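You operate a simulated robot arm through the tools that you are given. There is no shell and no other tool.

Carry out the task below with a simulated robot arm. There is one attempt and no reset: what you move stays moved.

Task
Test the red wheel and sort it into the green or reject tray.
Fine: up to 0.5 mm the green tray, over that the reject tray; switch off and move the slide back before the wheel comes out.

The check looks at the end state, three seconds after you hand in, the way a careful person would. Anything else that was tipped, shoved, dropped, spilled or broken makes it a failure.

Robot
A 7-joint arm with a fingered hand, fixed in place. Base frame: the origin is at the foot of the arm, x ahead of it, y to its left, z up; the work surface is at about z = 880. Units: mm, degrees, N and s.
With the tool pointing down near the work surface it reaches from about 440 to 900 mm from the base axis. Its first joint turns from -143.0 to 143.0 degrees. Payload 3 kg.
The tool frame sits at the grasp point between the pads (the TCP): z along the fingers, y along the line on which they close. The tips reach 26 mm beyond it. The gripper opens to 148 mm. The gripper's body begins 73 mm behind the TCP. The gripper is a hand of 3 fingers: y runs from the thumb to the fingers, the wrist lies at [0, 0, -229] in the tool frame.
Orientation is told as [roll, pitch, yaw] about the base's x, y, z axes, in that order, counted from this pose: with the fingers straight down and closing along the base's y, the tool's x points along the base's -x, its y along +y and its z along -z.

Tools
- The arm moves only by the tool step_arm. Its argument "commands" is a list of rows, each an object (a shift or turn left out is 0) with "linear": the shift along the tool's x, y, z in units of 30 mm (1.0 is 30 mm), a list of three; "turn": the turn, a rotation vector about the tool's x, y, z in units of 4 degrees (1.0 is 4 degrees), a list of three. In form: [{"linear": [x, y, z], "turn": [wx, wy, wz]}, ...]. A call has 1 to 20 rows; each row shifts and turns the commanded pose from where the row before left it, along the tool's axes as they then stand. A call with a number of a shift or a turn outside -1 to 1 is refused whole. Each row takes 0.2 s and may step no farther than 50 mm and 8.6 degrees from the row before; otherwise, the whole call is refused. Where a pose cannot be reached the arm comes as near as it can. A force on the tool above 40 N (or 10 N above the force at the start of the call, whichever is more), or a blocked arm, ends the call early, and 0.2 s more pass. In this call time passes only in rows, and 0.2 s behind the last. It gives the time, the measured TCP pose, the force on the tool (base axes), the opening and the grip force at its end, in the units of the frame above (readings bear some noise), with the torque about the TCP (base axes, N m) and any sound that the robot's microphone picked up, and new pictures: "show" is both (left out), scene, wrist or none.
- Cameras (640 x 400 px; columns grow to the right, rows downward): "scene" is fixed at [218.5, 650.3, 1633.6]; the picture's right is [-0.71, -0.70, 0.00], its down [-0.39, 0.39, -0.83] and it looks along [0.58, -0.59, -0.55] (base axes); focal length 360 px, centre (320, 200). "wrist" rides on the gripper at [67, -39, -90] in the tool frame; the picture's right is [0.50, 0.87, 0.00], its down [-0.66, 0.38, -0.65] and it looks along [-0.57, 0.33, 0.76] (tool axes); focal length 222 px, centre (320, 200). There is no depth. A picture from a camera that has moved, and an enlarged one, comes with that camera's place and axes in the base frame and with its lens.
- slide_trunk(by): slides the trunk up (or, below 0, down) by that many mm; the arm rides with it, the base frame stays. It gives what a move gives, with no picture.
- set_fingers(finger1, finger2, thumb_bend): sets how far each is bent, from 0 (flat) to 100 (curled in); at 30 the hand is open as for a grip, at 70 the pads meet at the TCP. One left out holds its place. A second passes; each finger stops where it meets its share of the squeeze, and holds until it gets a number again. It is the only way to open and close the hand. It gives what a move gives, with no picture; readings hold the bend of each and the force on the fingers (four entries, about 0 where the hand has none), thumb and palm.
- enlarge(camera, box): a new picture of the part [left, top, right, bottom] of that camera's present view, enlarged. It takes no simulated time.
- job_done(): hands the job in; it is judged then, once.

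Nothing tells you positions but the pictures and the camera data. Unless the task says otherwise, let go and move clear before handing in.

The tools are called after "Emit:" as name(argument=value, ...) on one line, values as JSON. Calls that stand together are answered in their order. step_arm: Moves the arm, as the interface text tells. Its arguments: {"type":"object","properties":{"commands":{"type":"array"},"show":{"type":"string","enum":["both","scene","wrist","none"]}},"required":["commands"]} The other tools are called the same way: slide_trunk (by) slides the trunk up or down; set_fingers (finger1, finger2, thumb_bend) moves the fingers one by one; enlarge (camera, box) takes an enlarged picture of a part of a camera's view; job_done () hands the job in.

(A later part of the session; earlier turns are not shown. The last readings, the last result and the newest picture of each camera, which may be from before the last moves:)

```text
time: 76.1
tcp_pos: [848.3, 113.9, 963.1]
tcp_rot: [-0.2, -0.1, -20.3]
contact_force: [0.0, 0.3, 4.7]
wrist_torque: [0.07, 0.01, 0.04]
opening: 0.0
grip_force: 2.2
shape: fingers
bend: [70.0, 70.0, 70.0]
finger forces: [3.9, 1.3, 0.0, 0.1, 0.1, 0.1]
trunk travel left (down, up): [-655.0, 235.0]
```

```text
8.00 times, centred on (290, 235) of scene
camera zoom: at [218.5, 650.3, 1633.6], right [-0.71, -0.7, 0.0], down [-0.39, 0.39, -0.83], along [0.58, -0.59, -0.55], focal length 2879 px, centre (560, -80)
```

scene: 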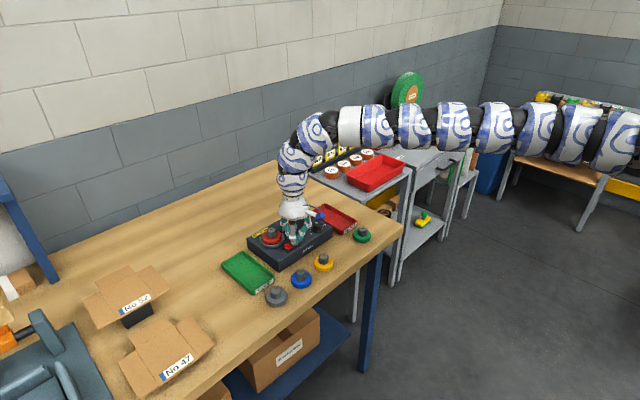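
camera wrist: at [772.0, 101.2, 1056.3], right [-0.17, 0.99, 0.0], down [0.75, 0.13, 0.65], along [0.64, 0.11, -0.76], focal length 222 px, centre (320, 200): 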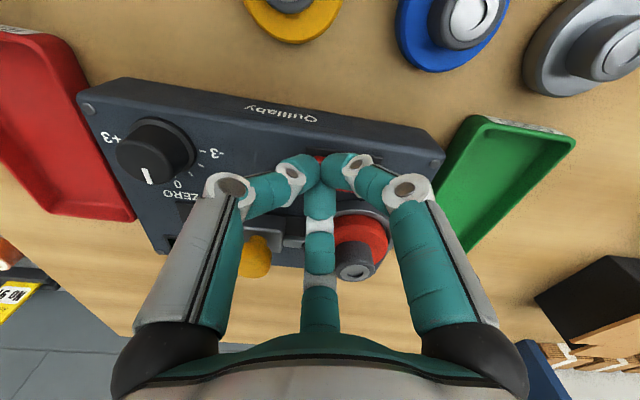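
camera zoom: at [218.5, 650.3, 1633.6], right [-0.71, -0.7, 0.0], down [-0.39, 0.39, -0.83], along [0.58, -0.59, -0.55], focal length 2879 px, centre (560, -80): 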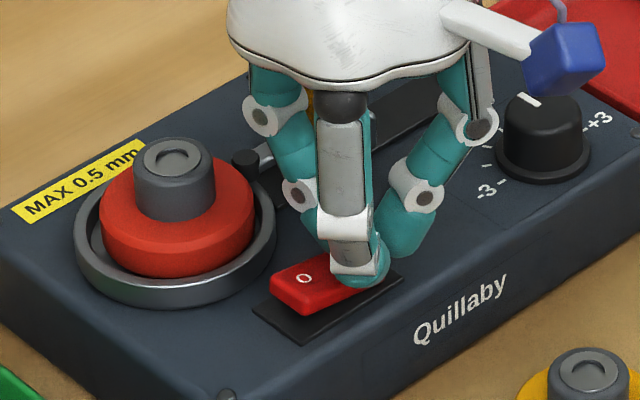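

The rocker's O end is clearly up now, with 5 N on the fingertips. I'll rise and look at the display.

Emit:
step_arm(commands=[{"linear": [0, 0, -0.3]}, {"linear": [0, 0, -0.9]}, {"linear": [0, 0, -0.9]}, {"linear": [0, 0, 0]}])

Emit:
enlarge(camera="scene", box=[255, 200, 335, 260])

Emit:
enlarge(camera="wrist", box=[140, 80, 440, 260])

```text
time: 77.1
tcp_pos: [848.4, 115.6, 1026.8]
tcp_rot: [-0.2, 0.1, -20.4]
contact_force: [0.3, 0.1, 0.4]
wrist_torque: [0.04, 0.02, 0.03]
opening: 0.0
grip_force: 0.0
shape: fingers
bend: [70.0, 70.0, 70.0]
finger forces: [0.1, 0.1, 0.1, 0.0, 0.0, 0.0]
trunk travel left (down, up): [-655.0, 235.0]
camera wrist: at [771.7, 100.8, 1116.6], right [-0.17, 0.99, 0.0], down [0.75, 0.13, 0.65], along [0.64, 0.11, -0.76], focal length 222 px, centre (320, 200)
```

scene: 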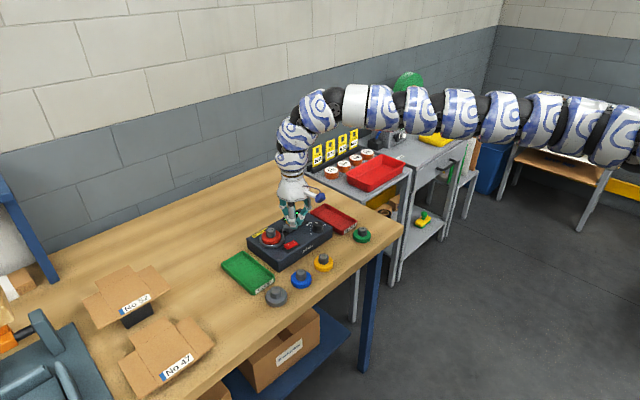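
wrist: 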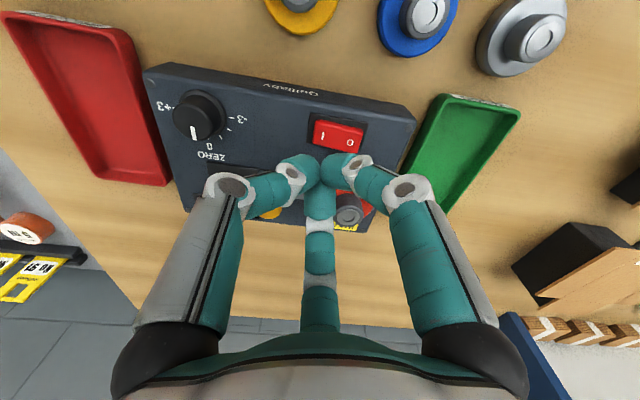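

```text
6.67 times, centred on (295, 230) of scene
camera zoom: at [218.5, 650.3, 1633.6], right [-0.71, -0.7, 0.0], down [-0.39, 0.39, -0.83], along [0.58, -0.59, -0.55], focal length 2399 px, centre (487, 0)
```

zoom: 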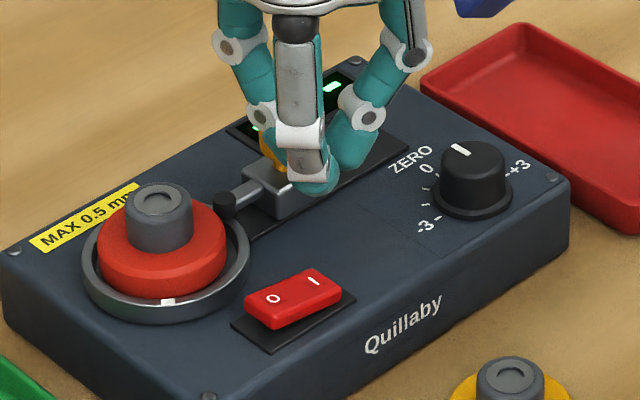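

```text
2.13 times, centred on (290, 170) of wrist
camera zoom: at [771.7, 100.8, 1116.6], right [-0.17, 0.99, 0.0], down [0.75, 0.13, 0.65], along [0.64, 0.11, -0.76], focal length 474 px, centre (384, 264)
```

zoom: 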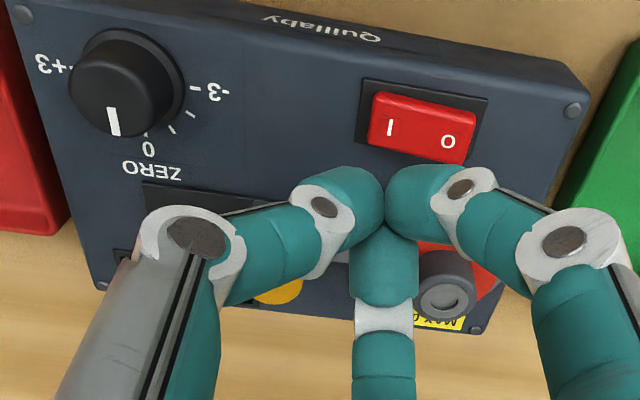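

It's on: the display shows green digits and the turntable is spinning. I'll rise out of the way to read it.

Emit:
step_arm(commands=[{"linear": [0, 0, -1]}, {"linear": [0, 0, -1]}, {"linear": [0, 0, -1]}, {"linear": [0, 0, 0]}], show="none")

Emit:
enlarge(camera="scene", box=[275, 200, 325, 235])

Emit:
enlarge(camera="wrist", box=[180, 80, 440, 240])

```text
time: 78.1
tcp_pos: [846.9, 116.8, 1117.4]
tcp_rot: [-0.3, -0.1, -20.3]
contact_force: [-0.7, 0.3, 0.8]
wrist_torque: [-0.01, 0.04, 0.0]
opening: 0.0
grip_force: 0.0
shape: fingers
bend: [70.0, 70.0, 70.0]
finger forces: [0.1, 0.0, 0.0, 0.0, 0.1, 0.0]
trunk travel left (down, up): [-655.0, 235.0]
```

```text
11.43 times, centred on (300, 218) of scene
camera zoom: at [218.5, 650.3, 1633.6], right [-0.71, -0.7, 0.0], down [-0.39, 0.39, -0.83], along [0.58, -0.59, -0.55], focal length 4113 px, centre (549, 0)
```

zoom: 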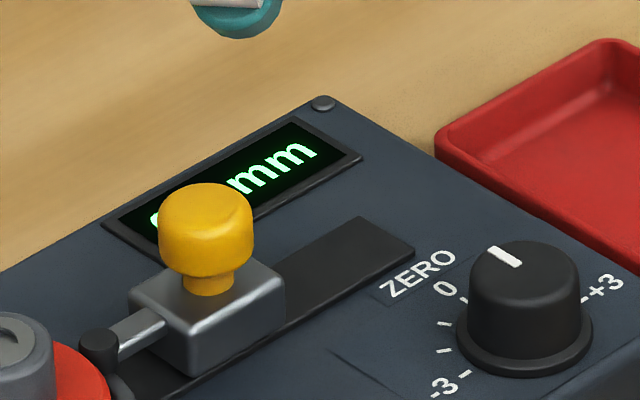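

```text
2.46 times, centred on (310, 160) of wrist
camera zoom: at [770.4, 102.2, 1207.5], right [-0.17, 0.99, 0.0], down [0.75, 0.13, 0.65], along [0.64, 0.11, -0.76], focal length 547 px, centre (345, 298)
```

zoom: 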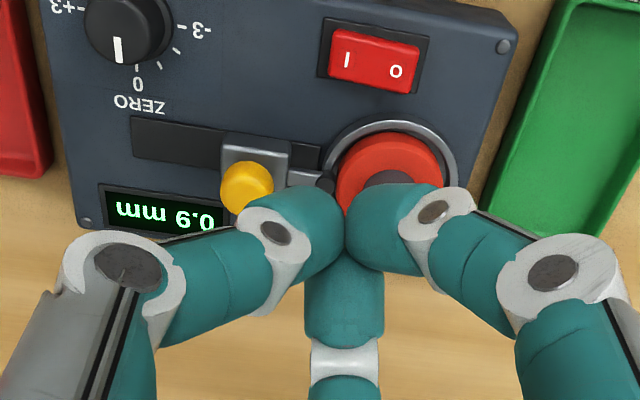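

Emit:
enlarge(camera="wrist", box=[220, 150, 280, 185])

Emit:
step_arm(commands=[{"linear": [0, 0, 0]}], show="none")

Emit:
enlarge(camera="wrist", box=[220, 150, 280, 185])

Emit:
step_arm(commands=[{"linear": [0, 0, 0]}, {"linear": [0, 0, 0]}], show="none")

Emit:
enlarge(camera="wrist", box=[220, 150, 280, 185])

Emit:
enlarge(camera="wrist", box=[190, 80, 260, 130])

```text
10.67 times, centred on (250, 168) of wrist
camera zoom: at [770.4, 102.2, 1207.5], right [-0.17, 0.99, 0.0], down [0.75, 0.13, 0.65], along [0.64, 0.11, -0.76], focal length 2369 px, centre (1067, 547)
```

zoom: 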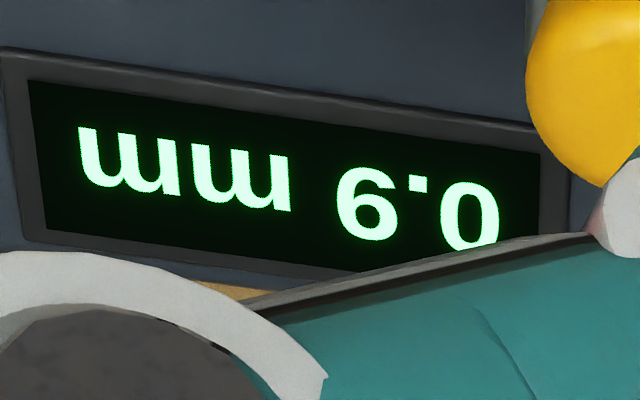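

```text
time: 78.5
tcp_pos: [847.5, 116.3, 1117.4]
tcp_rot: [-0.2, -0.1, -20.3]
contact_force: [0.1, -0.3, 0.0]
wrist_torque: [-0.01, -0.01, -0.01]
opening: 0.0
grip_force: 0.1
shape: fingers
bend: [70.0, 70.0, 70.0]
finger forces: [0.0, 0.0, 0.0, 0.0, 0.0, 0.0]
trunk travel left (down, up): [-655.0, 235.0]
```

```text
10.67 times, centred on (250, 168) of wrist
camera zoom: at [770.2, 102.2, 1207.4], right [-0.17, 0.99, 0.0], down [0.75, 0.13, 0.65], along [0.64, 0.11, -0.76], focal length 2369 px, centre (1067, 547)
```

zoom: 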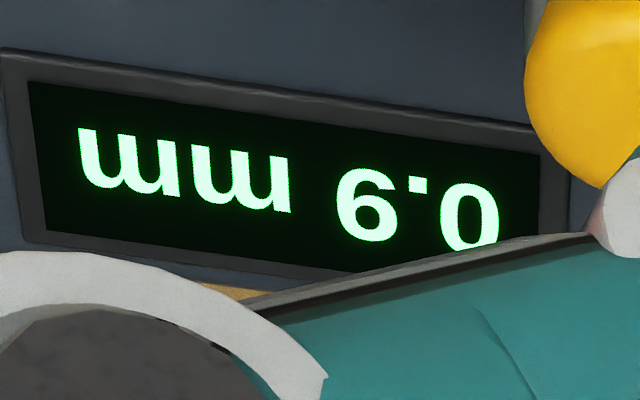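

```text
time: 79.1
tcp_pos: [847.6, 116.2, 1117.1]
tcp_rot: [-0.2, -0.1, -20.3]
contact_force: [0.3, -0.8, 0.3]
wrist_torque: [-0.02, -0.01, 0.04]
opening: 0.0
grip_force: 0.1
shape: fingers
bend: [70.0, 70.0, 70.0]
finger forces: [0.0, 0.0, 0.0, 0.0, 0.0, 0.0]
trunk travel left (down, up): [-655.0, 235.0]
```

```text
10.67 times, centred on (250, 168) of wrist
camera zoom: at [770.2, 102.2, 1207.4], right [-0.17, 0.99, 0.0], down [0.75, 0.13, 0.65], along [0.64, 0.11, -0.76], focal length 2369 px, centre (1067, 547)
```

zoom: 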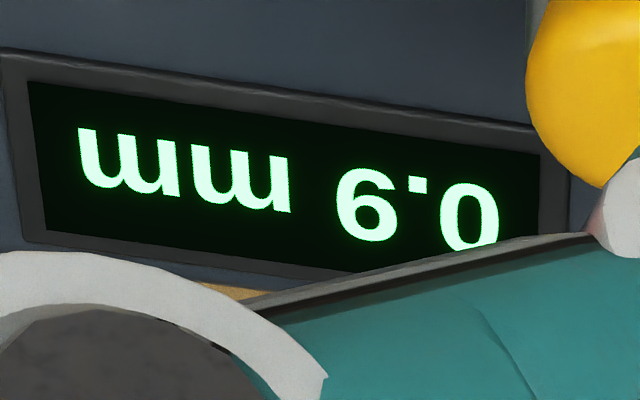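

```text
8.00 times, centred on (225, 105) of wrist
camera zoom: at [770.2, 102.2, 1207.4], right [-0.17, 0.99, 0.0], down [0.75, 0.13, 0.65], along [0.64, 0.11, -0.76], focal length 1777 px, centre (1080, 960)
```

zoom: 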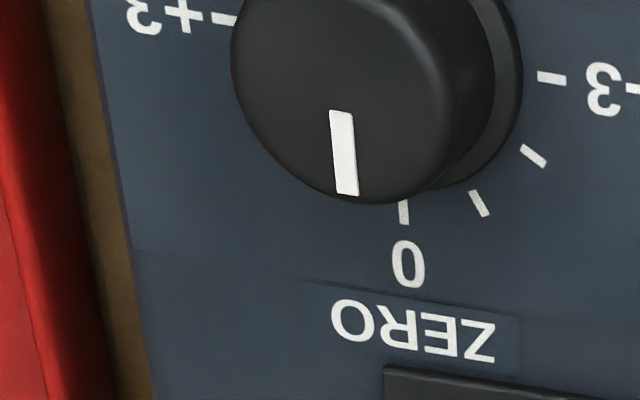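

The display reads a steady 0.9 mm (the wrist camera sees it upside down) and the dial is exactly at 0. That is over the 0.5 mm limit, but I also want to confirm the zero later with the slide back. First I'll switch off by pressing the O end at about [853, 145].

Emit:
step_arm(commands=[{"linear": [0.37, 0.953, 0]}, {"linear": [0, 0, 0.94]}, {"linear": [0, 0, 0.94]}, {"linear": [0, 0, 0.94]}, {"linear": [0, 0, 0.94]}, {"linear": [0, 0, 0.85]}, {"linear": [0, 0, 0]}], show="none")

Emit:
enlarge(camera="scene", box=[255, 200, 325, 260])

Emit:
enlarge(camera="wrist", box=[220, 60, 460, 240])

```text
time: 80.7
tcp_pos: [848.3, 143.7, 979.4]
tcp_rot: [-0.2, -0.1, -20.3]
contact_force: [0.1, -0.1, 0.3]
wrist_torque: [0.03, 0.02, -0.01]
opening: 0.0
grip_force: 0.1
shape: fingers
bend: [70.0, 70.0, 70.0]
finger forces: [0.1, 0.1, 0.0, 0.0, 0.1, 0.1]
trunk travel left (down, up): [-655.0, 235.0]
```

```text
6.67 times, centred on (290, 230) of scene
camera zoom: at [218.5, 650.3, 1633.6], right [-0.71, -0.7, 0.0], down [-0.39, 0.39, -0.83], along [0.58, -0.59, -0.55], focal length 2399 px, centre (520, 0)
```

zoom: 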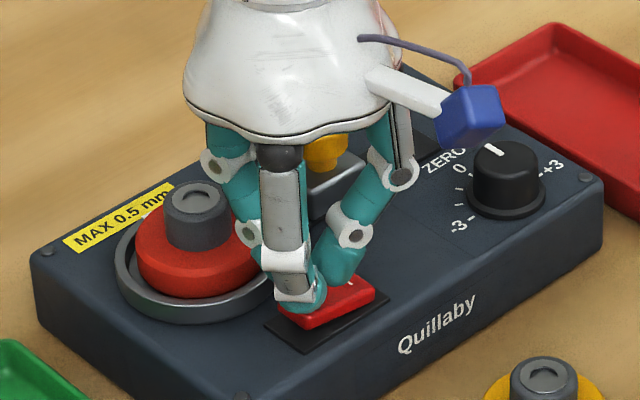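

```text
2.22 times, centred on (340, 150) of wrist
camera zoom: at [770.7, 130.5, 1069.8], right [-0.17, 0.99, 0.0], down [0.75, 0.13, 0.65], along [0.64, 0.11, -0.76], focal length 494 px, centre (276, 311)
```

zoom: 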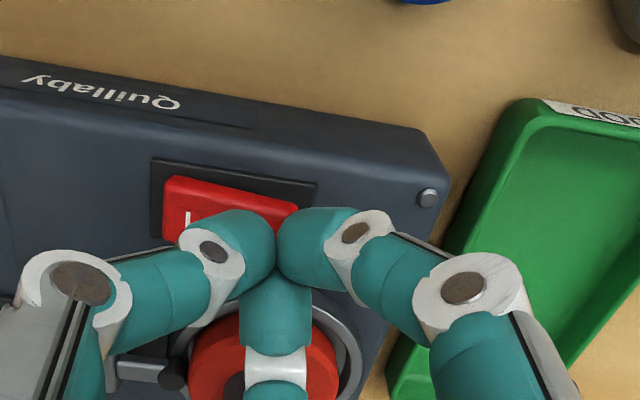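

Emit:
step_arm(commands=[{"linear": [0, 0, 0.2]}, {"linear": [0, 0, 0.133]}, {"linear": [0, 0, 0.067]}, {"linear": [0, 0, 0.05]}, {"linear": [0, 0, 0]}], show="none")

Emit:
enlarge(camera="scene", box=[255, 200, 325, 260])

```text
time: 81.9
tcp_pos: [848.7, 144.3, 963.8]
tcp_rot: [-0.2, -0.1, -20.3]
contact_force: [0.3, 0.5, 0.7]
wrist_torque: [0.03, 0.02, 0.01]
opening: 0.0
grip_force: 0.1
shape: fingers
bend: [70.0, 70.0, 70.0]
finger forces: [0.1, 0.1, 0.1, 0.0, 0.1, 0.1]
trunk travel left (down, up): [-655.0, 235.0]
```

```text
6.67 times, centred on (290, 230) of scene
camera zoom: at [218.5, 650.3, 1633.6], right [-0.71, -0.7, 0.0], down [-0.39, 0.39, -0.83], along [0.58, -0.59, -0.55], focal length 2399 px, centre (520, 0)
```

zoom: 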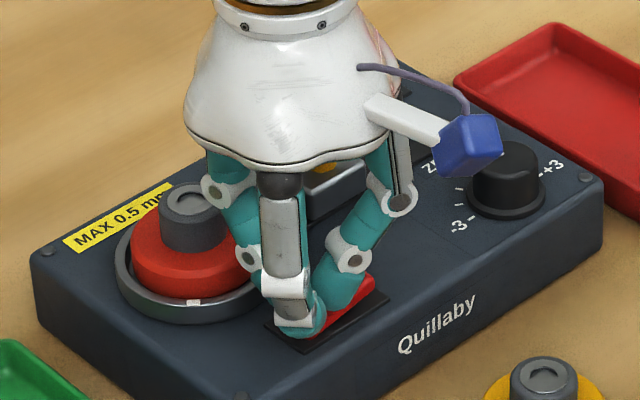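

Emit:
step_arm(commands=[{"linear": [0, 0, 0.05]}, {"linear": [0, 0, 0]}], show="none")

Emit:
enlarge(camera="scene", box=[255, 210, 325, 260])

```text
time: 82.5
tcp_pos: [847.2, 145.3, 964.6]
tcp_rot: [-0.2, -0.1, -20.4]
contact_force: [-0.6, -0.4, 4.7]
wrist_torque: [-0.11, -0.01, 0.0]
opening: 0.2
grip_force: 3.6
shape: fingers
bend: [70.0, 70.0, 70.0]
finger forces: [0.1, 0.1, 0.1, 0.1, 6.3, 0.0]
trunk travel left (down, up): [-655.0, 235.0]
```

```text
8.00 times, centred on (290, 235) of scene
camera zoom: at [218.5, 650.3, 1633.6], right [-0.71, -0.7, 0.0], down [-0.39, 0.39, -0.83], along [0.58, -0.59, -0.55], focal length 2879 px, centre (560, -80)
```

zoom: 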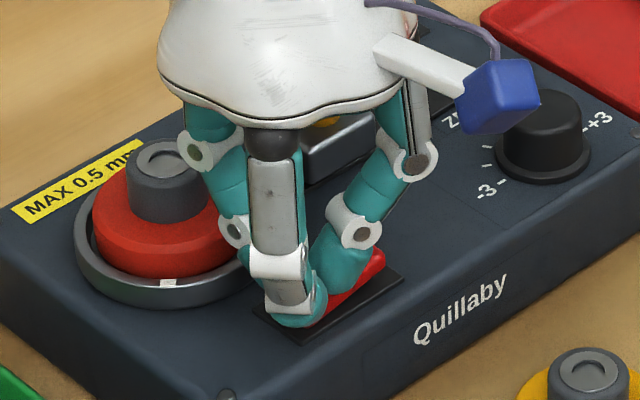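

The turntable mark has stopped and the I end is up, so it's off. I'll rise to confirm with the display.

Emit:
step_arm(commands=[{"linear": [0, 0, -0.3]}, {"linear": [0, 0, -0.9]}, {"linear": [0, 0, -1]}, {"linear": [0, 0, -1]}, {"linear": [0, 0, -1]}, {"linear": [0, 0, 0]}], show="none")

Emit:
enlarge(camera="scene", box=[255, 195, 335, 255])

Emit:
enlarge(camera="wrist", box=[180, 60, 440, 240])

```text
time: 83.9
tcp_pos: [848.8, 145.3, 1088.7]
tcp_rot: [-0.2, -0.2, -20.3]
contact_force: [0.2, 0.3, 0.5]
wrist_torque: [0.01, 0.03, 0.01]
opening: 0.2
grip_force: 0.0
shape: fingers
bend: [70.0, 70.0, 70.0]
finger forces: [0.0, 0.1, 0.0, 0.0, 0.0, 0.1]
trunk travel left (down, up): [-655.0, 235.0]
```

```text
6.67 times, centred on (295, 225) of scene
camera zoom: at [218.5, 650.3, 1633.6], right [-0.71, -0.7, 0.0], down [-0.39, 0.39, -0.83], along [0.58, -0.59, -0.55], focal length 2399 px, centre (487, 33)
```

zoom: 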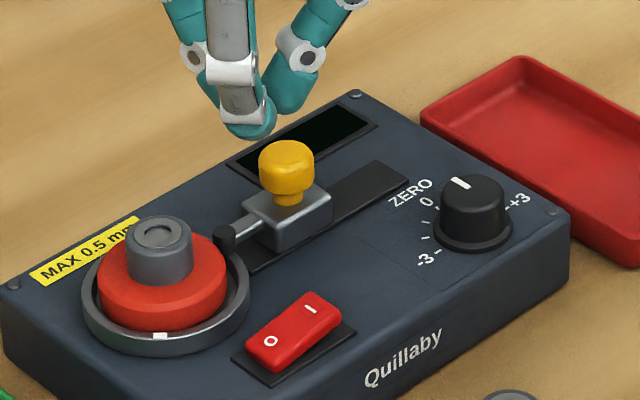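

```text
2.22 times, centred on (310, 150) of wrist
camera zoom: at [772.0, 131.8, 1179.4], right [-0.17, 0.99, 0.0], down [0.75, 0.13, 0.65], along [0.64, 0.11, -0.76], focal length 494 px, centre (342, 311)
```

zoom: 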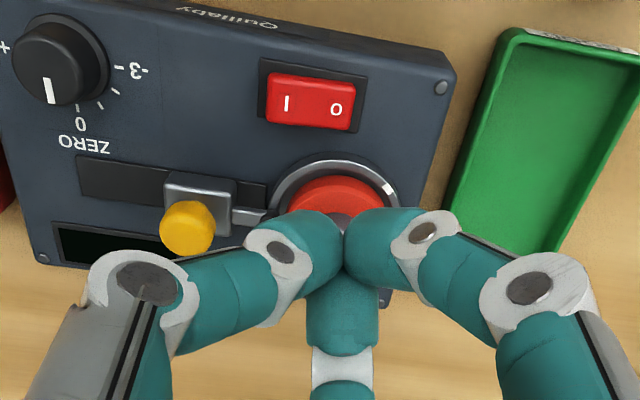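

Off is confirmed (display dark, O down). Now the slide goes back: I'll open the fingers, tilt the hand again and move over the knob at about [913.5, 78].

Emit:
set_fingers(finger1=56, finger2=56, thumb_bend=56)

Emit:
step_arm(commands=[{"linear": [-0.61, -0.368, 0.4], "turn": [-0.258, -0.699, 0]}, {"linear": [-0.61, -0.368, 0.4], "turn": [-0.258, -0.699, 0]}, {"linear": [-0.61, -0.368, 0.4], "turn": [-0.258, -0.699, 0]}, {"linear": [-0.61, -0.368, 0.6]}, {"linear": [0, 0, 0]}], show="none")

Emit:
enlarge(camera="wrist", box=[220, 60, 460, 220])

Emit:
enlarge(camera="scene", box=[255, 190, 325, 250])

```text
time: 84.9
tcp_pos: [848.5, 146.1, 1088.9]
tcp_rot: [-0.2, -0.1, -20.2]
contact_force: [-0.1, -0.3, 0.4]
wrist_torque: [0.04, -0.03, 0.0]
opening: 41.8
grip_force: 0.1
shape: fingers
bend: [56.0, 56.0, 56.0]
finger forces: [0.0, 0.0, 0.0, 0.1, 0.1, 0.0]
trunk travel left (down, up): [-655.0, 235.0]
```

```text
time: 86.1
tcp_pos: [905.9, 78.5, 1038.5]
tcp_rot: [2.9, -8.6, -20.5]
contact_force: [-0.4, 0.4, -0.3]
wrist_torque: [0.02, 0.0, 0.02]
opening: 42.1
grip_force: 0.1
shape: fingers
bend: [56.0, 56.0, 56.0]
finger forces: [0.0, 0.1, 0.1, 0.0, 0.0, 0.0]
trunk travel left (down, up): [-655.0, 235.0]
```

```text
2.50 times, centred on (340, 140) of wrist
camera zoom: at [816.5, 64.4, 1115.8], right [-0.17, 0.99, -0.03], down [0.63, 0.13, 0.76], along [0.75, 0.11, -0.65], focal length 555 px, centre (270, 350)
```

zoom: 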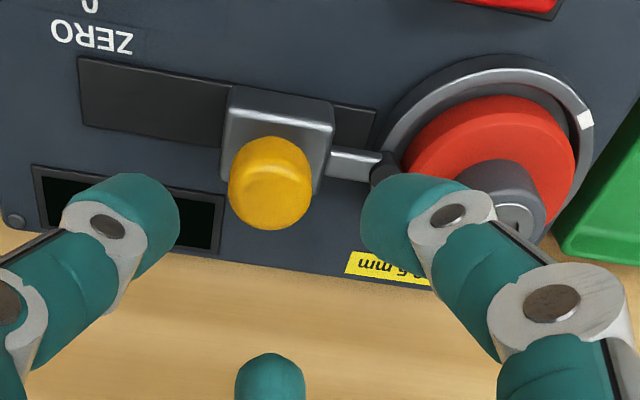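

```text
6.67 times, centred on (290, 220) of scene
camera zoom: at [218.5, 650.3, 1633.6], right [-0.71, -0.7, 0.0], down [-0.39, 0.39, -0.83], along [0.58, -0.59, -0.55], focal length 2399 px, centre (520, 67)
```

zoom: 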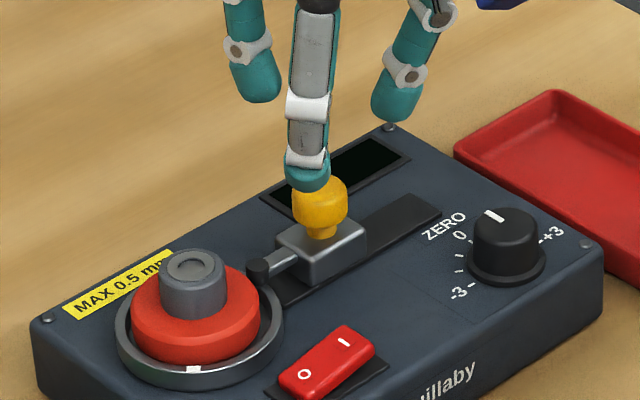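

Emit:
step_arm(commands=[{"linear": [0.037, -0.033, 0.628]}, {"linear": [0.037, -0.033, 0.628]}, {"linear": [0, 0, 0]}], show="none")

Emit:
enlarge(camera="wrist", box=[220, 60, 420, 220])

```text
time: 86.9
tcp_pos: [909.7, 77.7, 1001.6]
tcp_rot: [3.0, -8.5, -20.5]
contact_force: [-0.2, -0.2, 0.1]
wrist_torque: [0.03, -0.01, -0.02]
opening: 42.1
grip_force: 0.1
shape: fingers
bend: [56.0, 56.0, 56.0]
finger forces: [0.0, 0.0, 0.1, 0.0, 0.0, 0.0]
trunk travel left (down, up): [-655.0, 235.0]
```

```text
2.50 times, centred on (320, 140) of wrist
camera zoom: at [819.1, 63.9, 1078.6], right [-0.17, 0.99, -0.03], down [0.63, 0.13, 0.76], along [0.75, 0.11, -0.65], focal length 555 px, centre (320, 350)
```

zoom: 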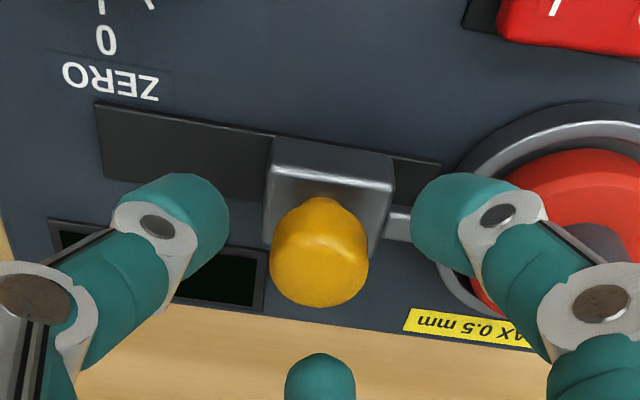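

Emit:
step_arm(commands=[{"linear": [0.027, -0.029, 0.332]}, {"linear": [0.027, -0.029, 0.332]}, {"linear": [0, 0, 0]}], show="none")

Emit:
set_fingers(finger1=69, finger2=69, thumb_bend=69)

Emit:
enlarge(camera="wrist", box=[220, 60, 420, 220])

```text
time: 87.7
tcp_pos: [909.7, 76.1, 982.6]
tcp_rot: [2.9, -8.4, -20.6]
contact_force: [-0.1, 0.2, -0.4]
wrist_torque: [-0.01, -0.01, -0.02]
opening: 42.2
grip_force: 0.1
shape: fingers
bend: [56.0, 56.0, 56.0]
finger forces: [0.0, 0.0, 0.0, 0.0, 0.0, 0.0]
trunk travel left (down, up): [-655.0, 235.0]
```

```text
time: 88.7
tcp_pos: [909.9, 76.7, 981.2]
tcp_rot: [3.0, -8.4, -20.5]
contact_force: [-0.5, -0.6, -1.6]
wrist_torque: [0.01, 0.01, -0.02]
opening: 15.4
grip_force: 7.7
shape: fingers
bend: [64.0, 63.0, 66.0]
finger forces: [4.5, 5.2, 0.0, 0.0, 4.9, 0.0]
trunk travel left (down, up): [-655.0, 235.0]
```

```text
2.50 times, centred on (320, 140) of wrist
camera zoom: at [819.9, 62.1, 1059.0], right [-0.17, 0.99, -0.03], down [0.64, 0.13, 0.76], along [0.75, 0.11, -0.65], focal length 555 px, centre (320, 350)
```

zoom: 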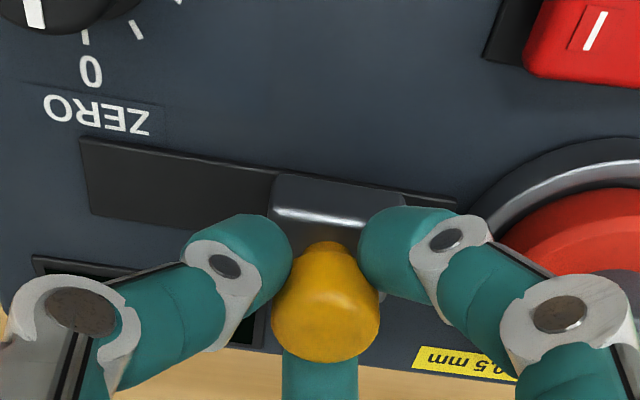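

The knob is gripped. Sliding it back 30 mm.

Emit:
step_arm(commands=[{"linear": [-0.069, -0.188, 0]}, {"linear": [-0.069, -0.188, 0]}, {"linear": [-0.069, -0.188, 0]}, {"linear": [-0.069, -0.188, 0]}, {"linear": [-0.069, -0.188, 0]}, {"linear": [0, 0, 0]}], show="none")

Emit:
enlarge(camera="scene", box=[255, 190, 325, 250])

```text
time: 90.1
tcp_pos: [911.8, 46.4, 983.0]
tcp_rot: [3.0, -8.5, -20.6]
contact_force: [-2.9, -0.3, -5.6]
wrist_torque: [-0.03, 0.15, -0.03]
opening: 16.6
grip_force: 7.1
shape: fingers
bend: [63.0, 64.0, 66.0]
finger forces: [4.5, 4.4, 0.1, 0.0, 5.5, 0.1]
trunk travel left (down, up): [-655.0, 235.0]
```

```text
6.67 times, centred on (290, 220) of scene
camera zoom: at [218.5, 650.3, 1633.6], right [-0.71, -0.7, 0.0], down [-0.39, 0.39, -0.83], along [0.58, -0.59, -0.55], focal length 2399 px, centre (520, 67)
```

zoom: 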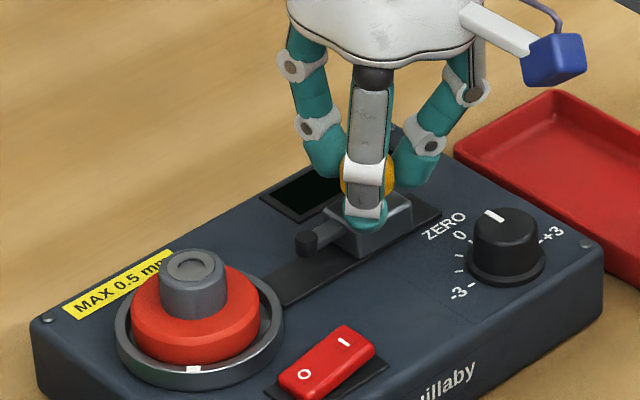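

Emit:
step_arm(commands=[{"linear": [-0.023, -0.063, 0.03]}, {"linear": [0, 0, 0]}], show="none")

Emit:
enlarge(camera="scene", box=[275, 200, 325, 240])

```text
time: 90.7
tcp_pos: [910.8, 44.8, 982.3]
tcp_rot: [2.8, -8.5, -20.6]
contact_force: [-2.7, 3.9, -0.5]
wrist_torque: [0.1, 0.08, 0.01]
opening: 16.5
grip_force: 8.2
shape: fingers
bend: [63.0, 63.0, 66.0]
finger forces: [6.2, 5.6, 0.1, 0.1, 4.3, 0.0]
trunk travel left (down, up): [-655.0, 235.0]
```

```text
10.00 times, centred on (300, 220) of scene
camera zoom: at [218.5, 650.3, 1633.6], right [-0.71, -0.7, 0.0], down [-0.39, 0.39, -0.83], along [0.58, -0.59, -0.55], focal length 3599 px, centre (520, 0)
```

zoom: 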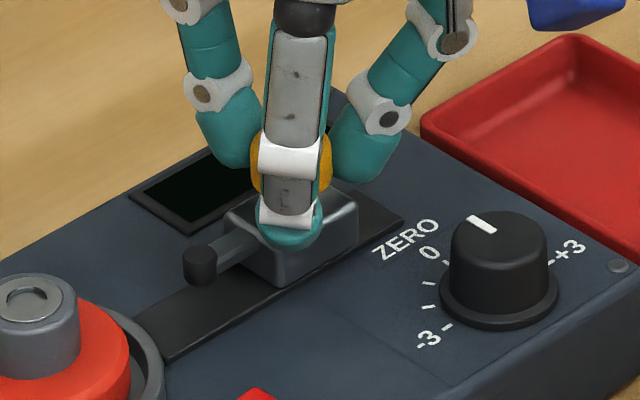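

The slide is against its back stop. I'll release it, rise, close the fingers and go back to the switch for a zero check with the slide back.

Emit:
step_arm(commands=[{"linear": [0.012, 0.033, 0]}], show="none")

Emit:
set_fingers(finger1=57, finger2=57, thumb_bend=57)

Emit:
step_arm(commands=[{"linear": [-0.05, 0.016, -0.33]}, {"linear": [-0.1, 0.03, -0.66]}, {"linear": [-0.1, 0.03, -0.66]}, {"linear": [0, 0, -0.66]}, {"linear": [0, 0, 0]}], show="none")

Emit:
enlarge(camera="scene", box=[255, 195, 335, 255])

Emit:
set_fingers(finger1=70, finger2=70, thumb_bend=70)

```text
time: 91.1
tcp_pos: [911.0, 45.4, 982.3]
tcp_rot: [2.9, -8.4, -20.4]
contact_force: [-3.0, 1.6, 0.5]
wrist_torque: [-0.01, 0.08, -0.01]
opening: 16.4
grip_force: 8.3
shape: fingers
bend: [63.0, 63.0, 66.0]
finger forces: [5.5, 5.0, 0.0, 0.0, 6.0, 0.0]
trunk travel left (down, up): [-655.0, 235.0]
```

```text
time: 92.1
tcp_pos: [911.8, 46.0, 982.2]
tcp_rot: [3.0, -8.5, -20.5]
contact_force: [0.7, -0.2, -0.4]
wrist_torque: [0.0, -0.01, 0.0]
opening: 41.9
grip_force: 0.0
shape: fingers
bend: [56.0, 56.0, 56.0]
finger forces: [0.1, 0.0, 0.0, 0.1, 0.0, 0.0]
trunk travel left (down, up): [-655.0, 235.0]
```

```text
time: 93.3
tcp_pos: [907.0, 45.8, 1050.7]
tcp_rot: [2.9, -8.5, -20.5]
contact_force: [-1.4, -0.3, -0.1]
wrist_torque: [-0.07, -0.05, -0.02]
opening: 42.2
grip_force: 0.0
shape: fingers
bend: [56.0, 56.0, 56.0]
finger forces: [0.0, 0.0, 0.0, 0.0, 0.1, 0.1]
trunk travel left (down, up): [-655.0, 235.0]
```

```text
6.67 times, centred on (295, 225) of scene
camera zoom: at [218.5, 650.3, 1633.6], right [-0.71, -0.7, 0.0], down [-0.39, 0.39, -0.83], along [0.58, -0.59, -0.55], focal length 2399 px, centre (487, 33)
```

zoom: 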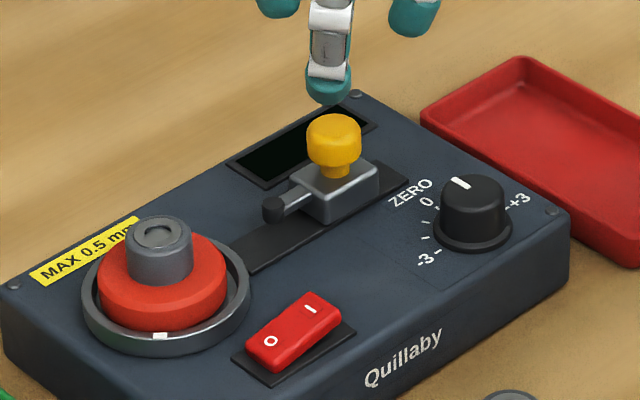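

```text
time: 94.3
tcp_pos: [907.3, 45.6, 1051.5]
tcp_rot: [2.9, -8.5, -20.5]
contact_force: [-0.4, 0.7, -0.3]
wrist_torque: [-0.04, -0.02, 0.0]
opening: 0.3
grip_force: 0.1
shape: fingers
bend: [69.0, 69.0, 70.0]
finger forces: [0.0, 0.1, 0.1, 0.0, 0.0, 0.1]
trunk travel left (down, up): [-655.0, 235.0]
```

Emit:
step_arm(commands=[{"linear": [0.665, 0.3675, 0.053], "turn": [0.257, 0.7, 0]}, {"linear": [0.665, 0.3675, 0.053], "turn": [0.257, 0.7, 0]}, {"linear": [0.665, 0.3675, 0.053], "turn": [0.257, 0.7, 0]}, {"linear": [0.665, 0.3675, 0.053]}, {"linear": [0, 0, 0.8]}, {"linear": [0, 0, 0.8]}, {"linear": [0, 0, 0]}], show="none")

Emit:
enlarge(camera="wrist", box=[220, 60, 460, 240])

Emit:
enlarge(camera="scene", box=[265, 200, 325, 260])

```text
time: 95.9
tcp_pos: [849.8, 114.6, 991.0]
tcp_rot: [-0.2, -0.1, -20.3]
contact_force: [0.1, -0.1, -0.7]
wrist_torque: [0.0, -0.02, 0.02]
opening: 0.4
grip_force: 0.0
shape: fingers
bend: [69.0, 69.0, 70.0]
finger forces: [0.0, 0.1, 0.0, 0.0, 0.0, 0.0]
trunk travel left (down, up): [-655.0, 235.0]
```

```text
2.22 times, centred on (340, 150) of wrist
camera zoom: at [771.8, 101.1, 1081.4], right [-0.17, 0.99, 0.0], down [0.75, 0.13, 0.65], along [0.64, 0.11, -0.76], focal length 494 px, centre (276, 311)
```

zoom: 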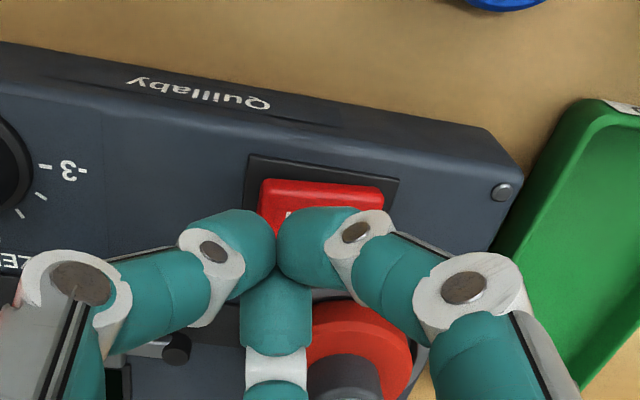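

```text
6.67 times, centred on (295, 230) of scene
camera zoom: at [218.5, 650.3, 1633.6], right [-0.71, -0.7, 0.0], down [-0.39, 0.39, -0.83], along [0.58, -0.59, -0.55], focal length 2399 px, centre (487, 0)
```

zoom: 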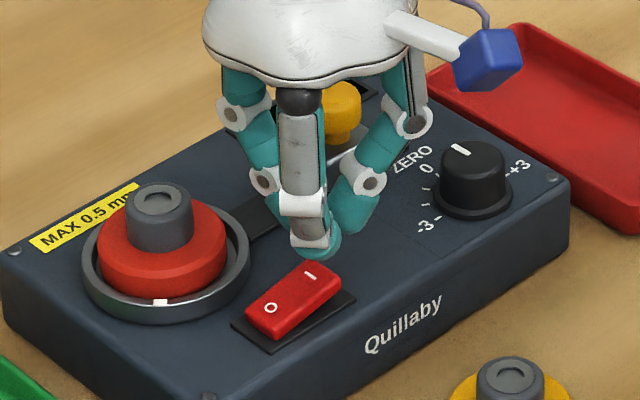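

Emit:
step_arm(commands=[{"linear": [0, 0, 0.5]}, {"linear": [0, 0, 0.2]}, {"linear": [0, 0, 0.067]}, {"linear": [0, 0, 0.067]}, {"linear": [0, 0, 0.067]}, {"linear": [0, 0, 0.02]}, {"linear": [0, 0, 0]}], show="none")

Emit:
enlarge(camera="scene", box=[265, 200, 325, 260])

```text
time: 97.5
tcp_pos: [847.7, 113.5, 964.2]
tcp_rot: [-0.2, -0.1, -20.4]
contact_force: [0.4, 0.0, 0.4]
wrist_torque: [0.01, 0.03, 0.01]
opening: 0.0
grip_force: 0.1
shape: fingers
bend: [70.0, 70.0, 70.0]
finger forces: [0.0, 0.0, 0.1, 0.1, 0.0, 0.0]
trunk travel left (down, up): [-655.0, 235.0]
```

```text
6.67 times, centred on (295, 230) of scene
camera zoom: at [218.5, 650.3, 1633.6], right [-0.71, -0.7, 0.0], down [-0.39, 0.39, -0.83], along [0.58, -0.59, -0.55], focal length 2399 px, centre (487, 0)
```

zoom: 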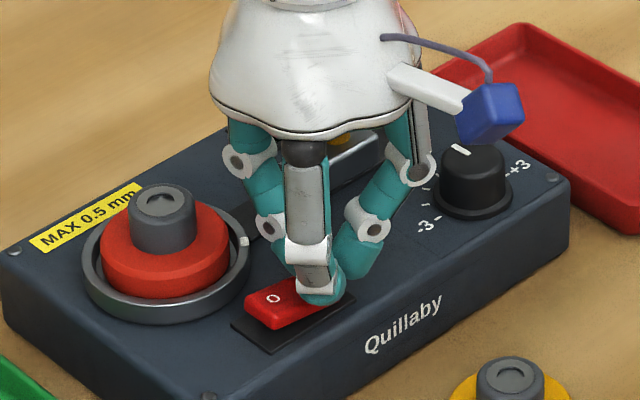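

It's on again (the turntable mark has moved). Rising to read the display with the slide back.

Emit:
step_arm(commands=[{"linear": [0, 0, -0.4]}, {"linear": [0, 0, -1]}, {"linear": [0, 0, -1]}, {"linear": [0, 0, -1]}, {"linear": [0, 0, -1]}, {"linear": [0, 0, -0.7]}, {"linear": [0, 0, 0]}], show="none")

Emit:
enlarge(camera="wrist", box=[180, 80, 440, 240])

Emit:
enlarge(camera="wrist", box=[220, 150, 280, 185])

Emit:
enlarge(camera="scene", box=[255, 195, 335, 255])

```text
time: 99.1
tcp_pos: [847.4, 113.9, 1116.1]
tcp_rot: [-0.2, -0.2, -20.3]
contact_force: [0.4, 0.4, -0.2]
wrist_torque: [0.0, 0.0, 0.02]
opening: 0.2
grip_force: 0.1
shape: fingers
bend: [70.0, 70.0, 70.0]
finger forces: [0.1, 0.0, 0.1, 0.0, 0.0, 0.0]
trunk travel left (down, up): [-655.0, 235.0]
```

```text
2.46 times, centred on (310, 160) of wrist
camera zoom: at [771.7, 99.6, 1206.5], right [-0.17, 0.99, 0.0], down [0.75, 0.13, 0.65], along [0.64, 0.11, -0.76], focal length 547 px, centre (345, 298)
```

zoom: 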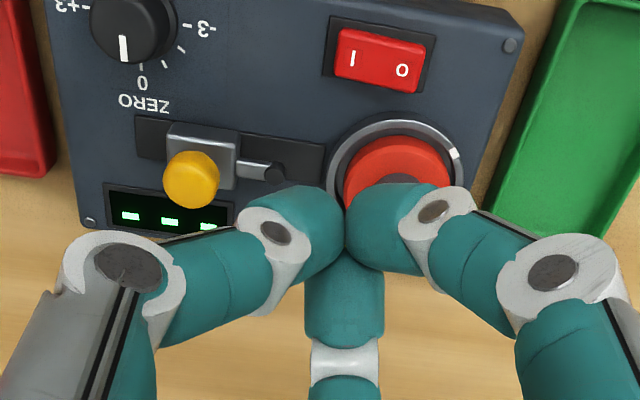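

```text
10.67 times, centred on (250, 168) of wrist
camera zoom: at [771.7, 99.6, 1206.5], right [-0.17, 0.99, 0.0], down [0.75, 0.13, 0.65], along [0.64, 0.11, -0.76], focal length 2369 px, centre (1067, 547)
```

zoom: 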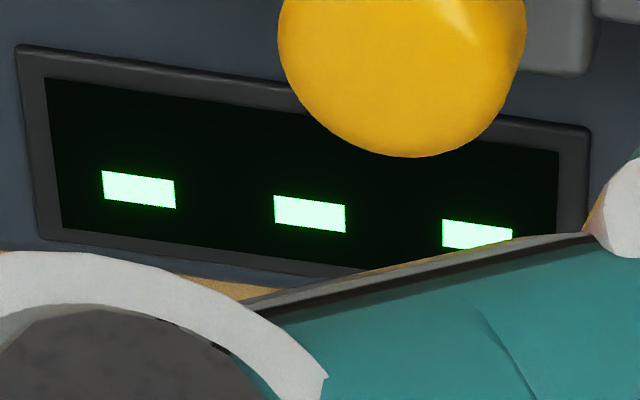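

```text
6.67 times, centred on (295, 225) of scene
camera zoom: at [218.5, 650.3, 1633.6], right [-0.71, -0.7, 0.0], down [-0.39, 0.39, -0.83], along [0.58, -0.59, -0.55], focal length 2399 px, centre (487, 33)
```

zoom: 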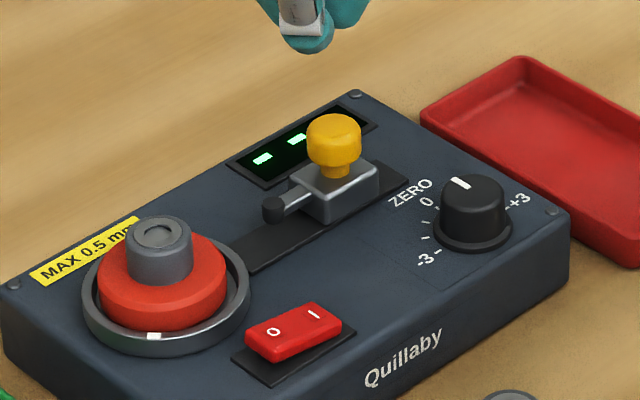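

With the slide back the display shows only "- - -" (no measurement), so with the dial at 0 the 0.9 mm reading stands and the wheel goes to the reject tray. I'll switch off again by pressing O as before.

Emit:
step_arm(commands=[{"linear": [0.36, 0.95, 0]}, {"linear": [0, 0, 0.94]}, {"linear": [0, 0, 0.94]}, {"linear": [0, 0, 0.94]}, {"linear": [0, 0, 0.94]}, {"linear": [0, 0, 0.8]}, {"linear": [0, 0, 0]}], show="none")

Emit:
enlarge(camera="scene", box=[255, 200, 325, 260])

```text
time: 100.7
tcp_pos: [848.5, 144.5, 980.0]
tcp_rot: [-0.2, -0.1, -20.4]
contact_force: [0.0, 1.2, -0.6]
wrist_torque: [0.04, 0.01, 0.01]
opening: 0.0
grip_force: 0.0
shape: fingers
bend: [70.0, 70.0, 70.0]
finger forces: [0.0, 0.1, 0.0, 0.1, 0.0, 0.1]
trunk travel left (down, up): [-655.0, 235.0]
```

```text
6.67 times, centred on (290, 230) of scene
camera zoom: at [218.5, 650.3, 1633.6], right [-0.71, -0.7, 0.0], down [-0.39, 0.39, -0.83], along [0.58, -0.59, -0.55], focal length 2399 px, centre (520, 0)
```

zoom: 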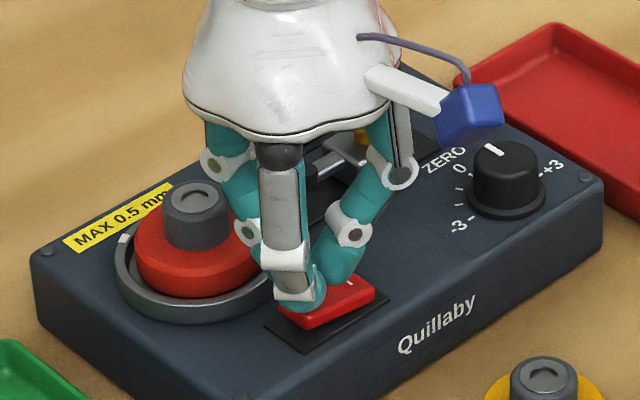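

Emit:
step_arm(commands=[{"linear": [0, 0, 0.2]}, {"linear": [0, 0, 0.133]}, {"linear": [0, 0, 0.067]}, {"linear": [0, 0, 0.067]}, {"linear": [0, 0, 0.067]}, {"linear": [0, 0, 0]}], show="none")

Emit:
enlarge(camera="scene", box=[255, 200, 325, 260])

Emit:
step_arm(commands=[{"linear": [0, 0, -0.3]}, {"linear": [0, 0, -0.9]}, {"linear": [0, 0, -1]}, {"linear": [0, 0, -1]}, {"linear": [0, 0, -1]}, {"linear": [0, 0, 0]}])

Emit:
enlarge(camera="scene", box=[255, 195, 335, 255])

```text
time: 102.1
tcp_pos: [848.6, 145.9, 963.4]
tcp_rot: [-0.2, -0.1, -20.2]
contact_force: [-0.7, -0.1, 0.5]
wrist_torque: [-0.02, 0.0, 0.0]
opening: 0.1
grip_force: 0.7
shape: fingers
bend: [70.0, 70.0, 70.0]
finger forces: [0.0, 0.1, 0.0, 0.0, 1.7, 0.0]
trunk travel left (down, up): [-655.0, 235.0]
```

```text
6.67 times, centred on (290, 230) of scene
camera zoom: at [218.5, 650.3, 1633.6], right [-0.71, -0.7, 0.0], down [-0.39, 0.39, -0.83], along [0.58, -0.59, -0.55], focal length 2399 px, centre (520, 0)
```

zoom: 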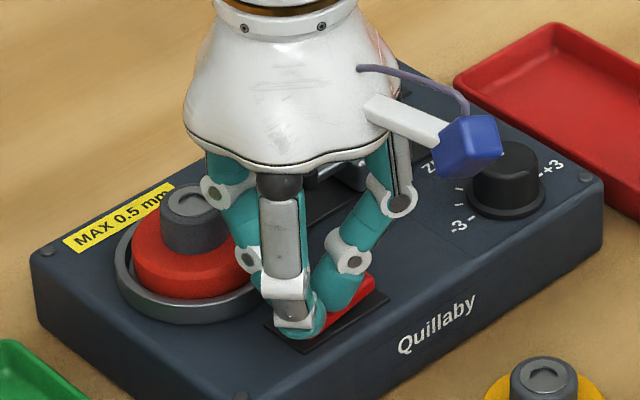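

```text
time: 103.5
tcp_pos: [849.1, 145.2, 1088.3]
tcp_rot: [-0.1, -0.2, -20.3]
contact_force: [-0.4, 0.1, -0.7]
wrist_torque: [0.02, 0.02, -0.02]
opening: 0.0
grip_force: 0.0
shape: fingers
bend: [70.0, 70.0, 70.0]
finger forces: [0.1, 0.0, 0.0, 0.1, 0.1, 0.0]
trunk travel left (down, up): [-655.0, 235.0]
camera wrist: at [772.0, 130.7, 1178.4], right [-0.17, 0.99, 0.0], down [0.75, 0.13, 0.65], along [0.64, 0.11, -0.76], focal length 222 px, centre (320, 200)
```

scene: 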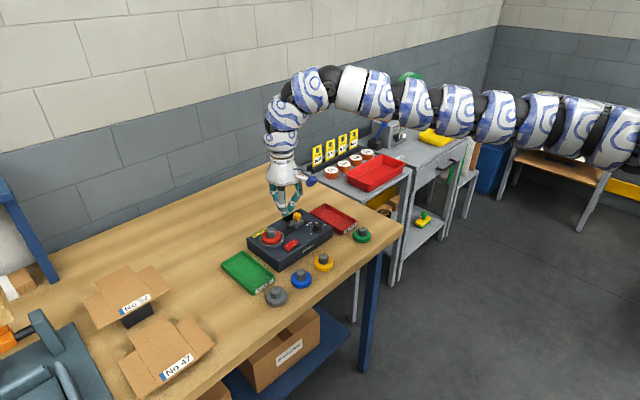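
wrist: 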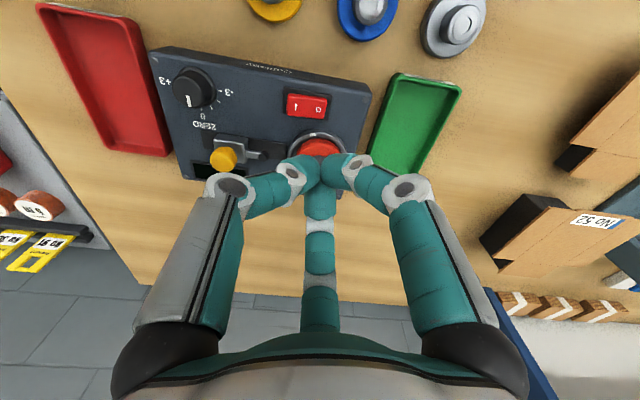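

```text
6.67 times, centred on (295, 225) of scene
camera zoom: at [218.5, 650.3, 1633.6], right [-0.71, -0.7, 0.0], down [-0.39, 0.39, -0.83], along [0.58, -0.59, -0.55], focal length 2399 px, centre (487, 33)
```

zoom: 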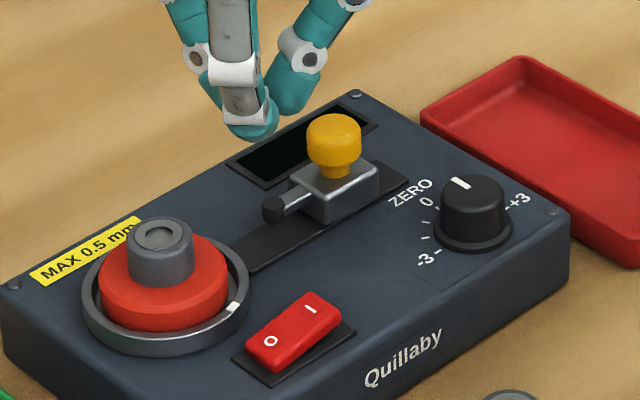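

Everything is off and the slide is back. Now I'll take the wheel out: fingers to a 42 mm opening, tilt, and go above the hub.

Emit:
set_fingers(finger1=56, finger2=56, thumb_bend=56)

Emit:
step_arm(commands=[{"linear": [-0.392, 0.193, 0.6], "turn": [-0.258, -0.699, 0]}, {"linear": [-0.392, 0.193, 0.6], "turn": [-0.258, -0.699, 0]}, {"linear": [-0.392, 0.193, 0.6], "turn": [-0.258, -0.699, 0]}, {"linear": [-0.392, 0.193, 0.7]}, {"linear": [0, 0, 0]}], show="none")

Emit:
enlarge(camera="wrist", box=[220, 60, 420, 220])

Emit:
enlarge(camera="scene", box=[245, 195, 315, 255])

```text
time: 104.5
tcp_pos: [849.4, 144.7, 1087.9]
tcp_rot: [-0.1, -0.1, -20.3]
contact_force: [-0.3, 0.5, 0.2]
wrist_torque: [-0.03, 0.01, 0.01]
opening: 42.0
grip_force: 0.1
shape: fingers
bend: [56.0, 56.0, 56.0]
finger forces: [0.0, 0.1, 0.0, 0.0, 0.1, 0.1]
trunk travel left (down, up): [-655.0, 235.0]
```

```text
time: 105.7
tcp_pos: [906.2, 150.3, 1018.0]
tcp_rot: [3.0, -8.5, -20.5]
contact_force: [-0.3, -0.2, 0.4]
wrist_torque: [-0.04, -0.02, -0.01]
opening: 42.0
grip_force: 0.1
shape: fingers
bend: [56.0, 56.0, 56.0]
finger forces: [0.0, 0.1, 0.0, 0.0, 0.1, 0.0]
trunk travel left (down, up): [-655.0, 235.0]
```

```text
2.50 times, centred on (320, 140) of wrist
camera zoom: at [816.6, 136.0, 1096.3], right [-0.17, 0.99, -0.03], down [0.64, 0.13, 0.76], along [0.75, 0.11, -0.65], focal length 555 px, centre (320, 350)
```

zoom: 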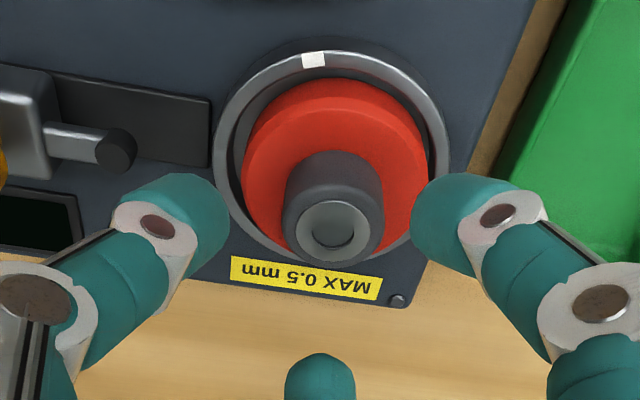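

```text
6.67 times, centred on (280, 225) of scene
camera zoom: at [218.5, 650.3, 1633.6], right [-0.71, -0.7, 0.0], down [-0.39, 0.39, -0.83], along [0.58, -0.59, -0.55], focal length 2399 px, centre (587, 33)
```

zoom: 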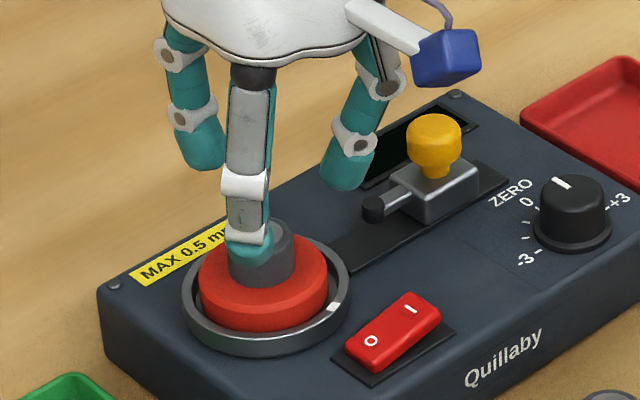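

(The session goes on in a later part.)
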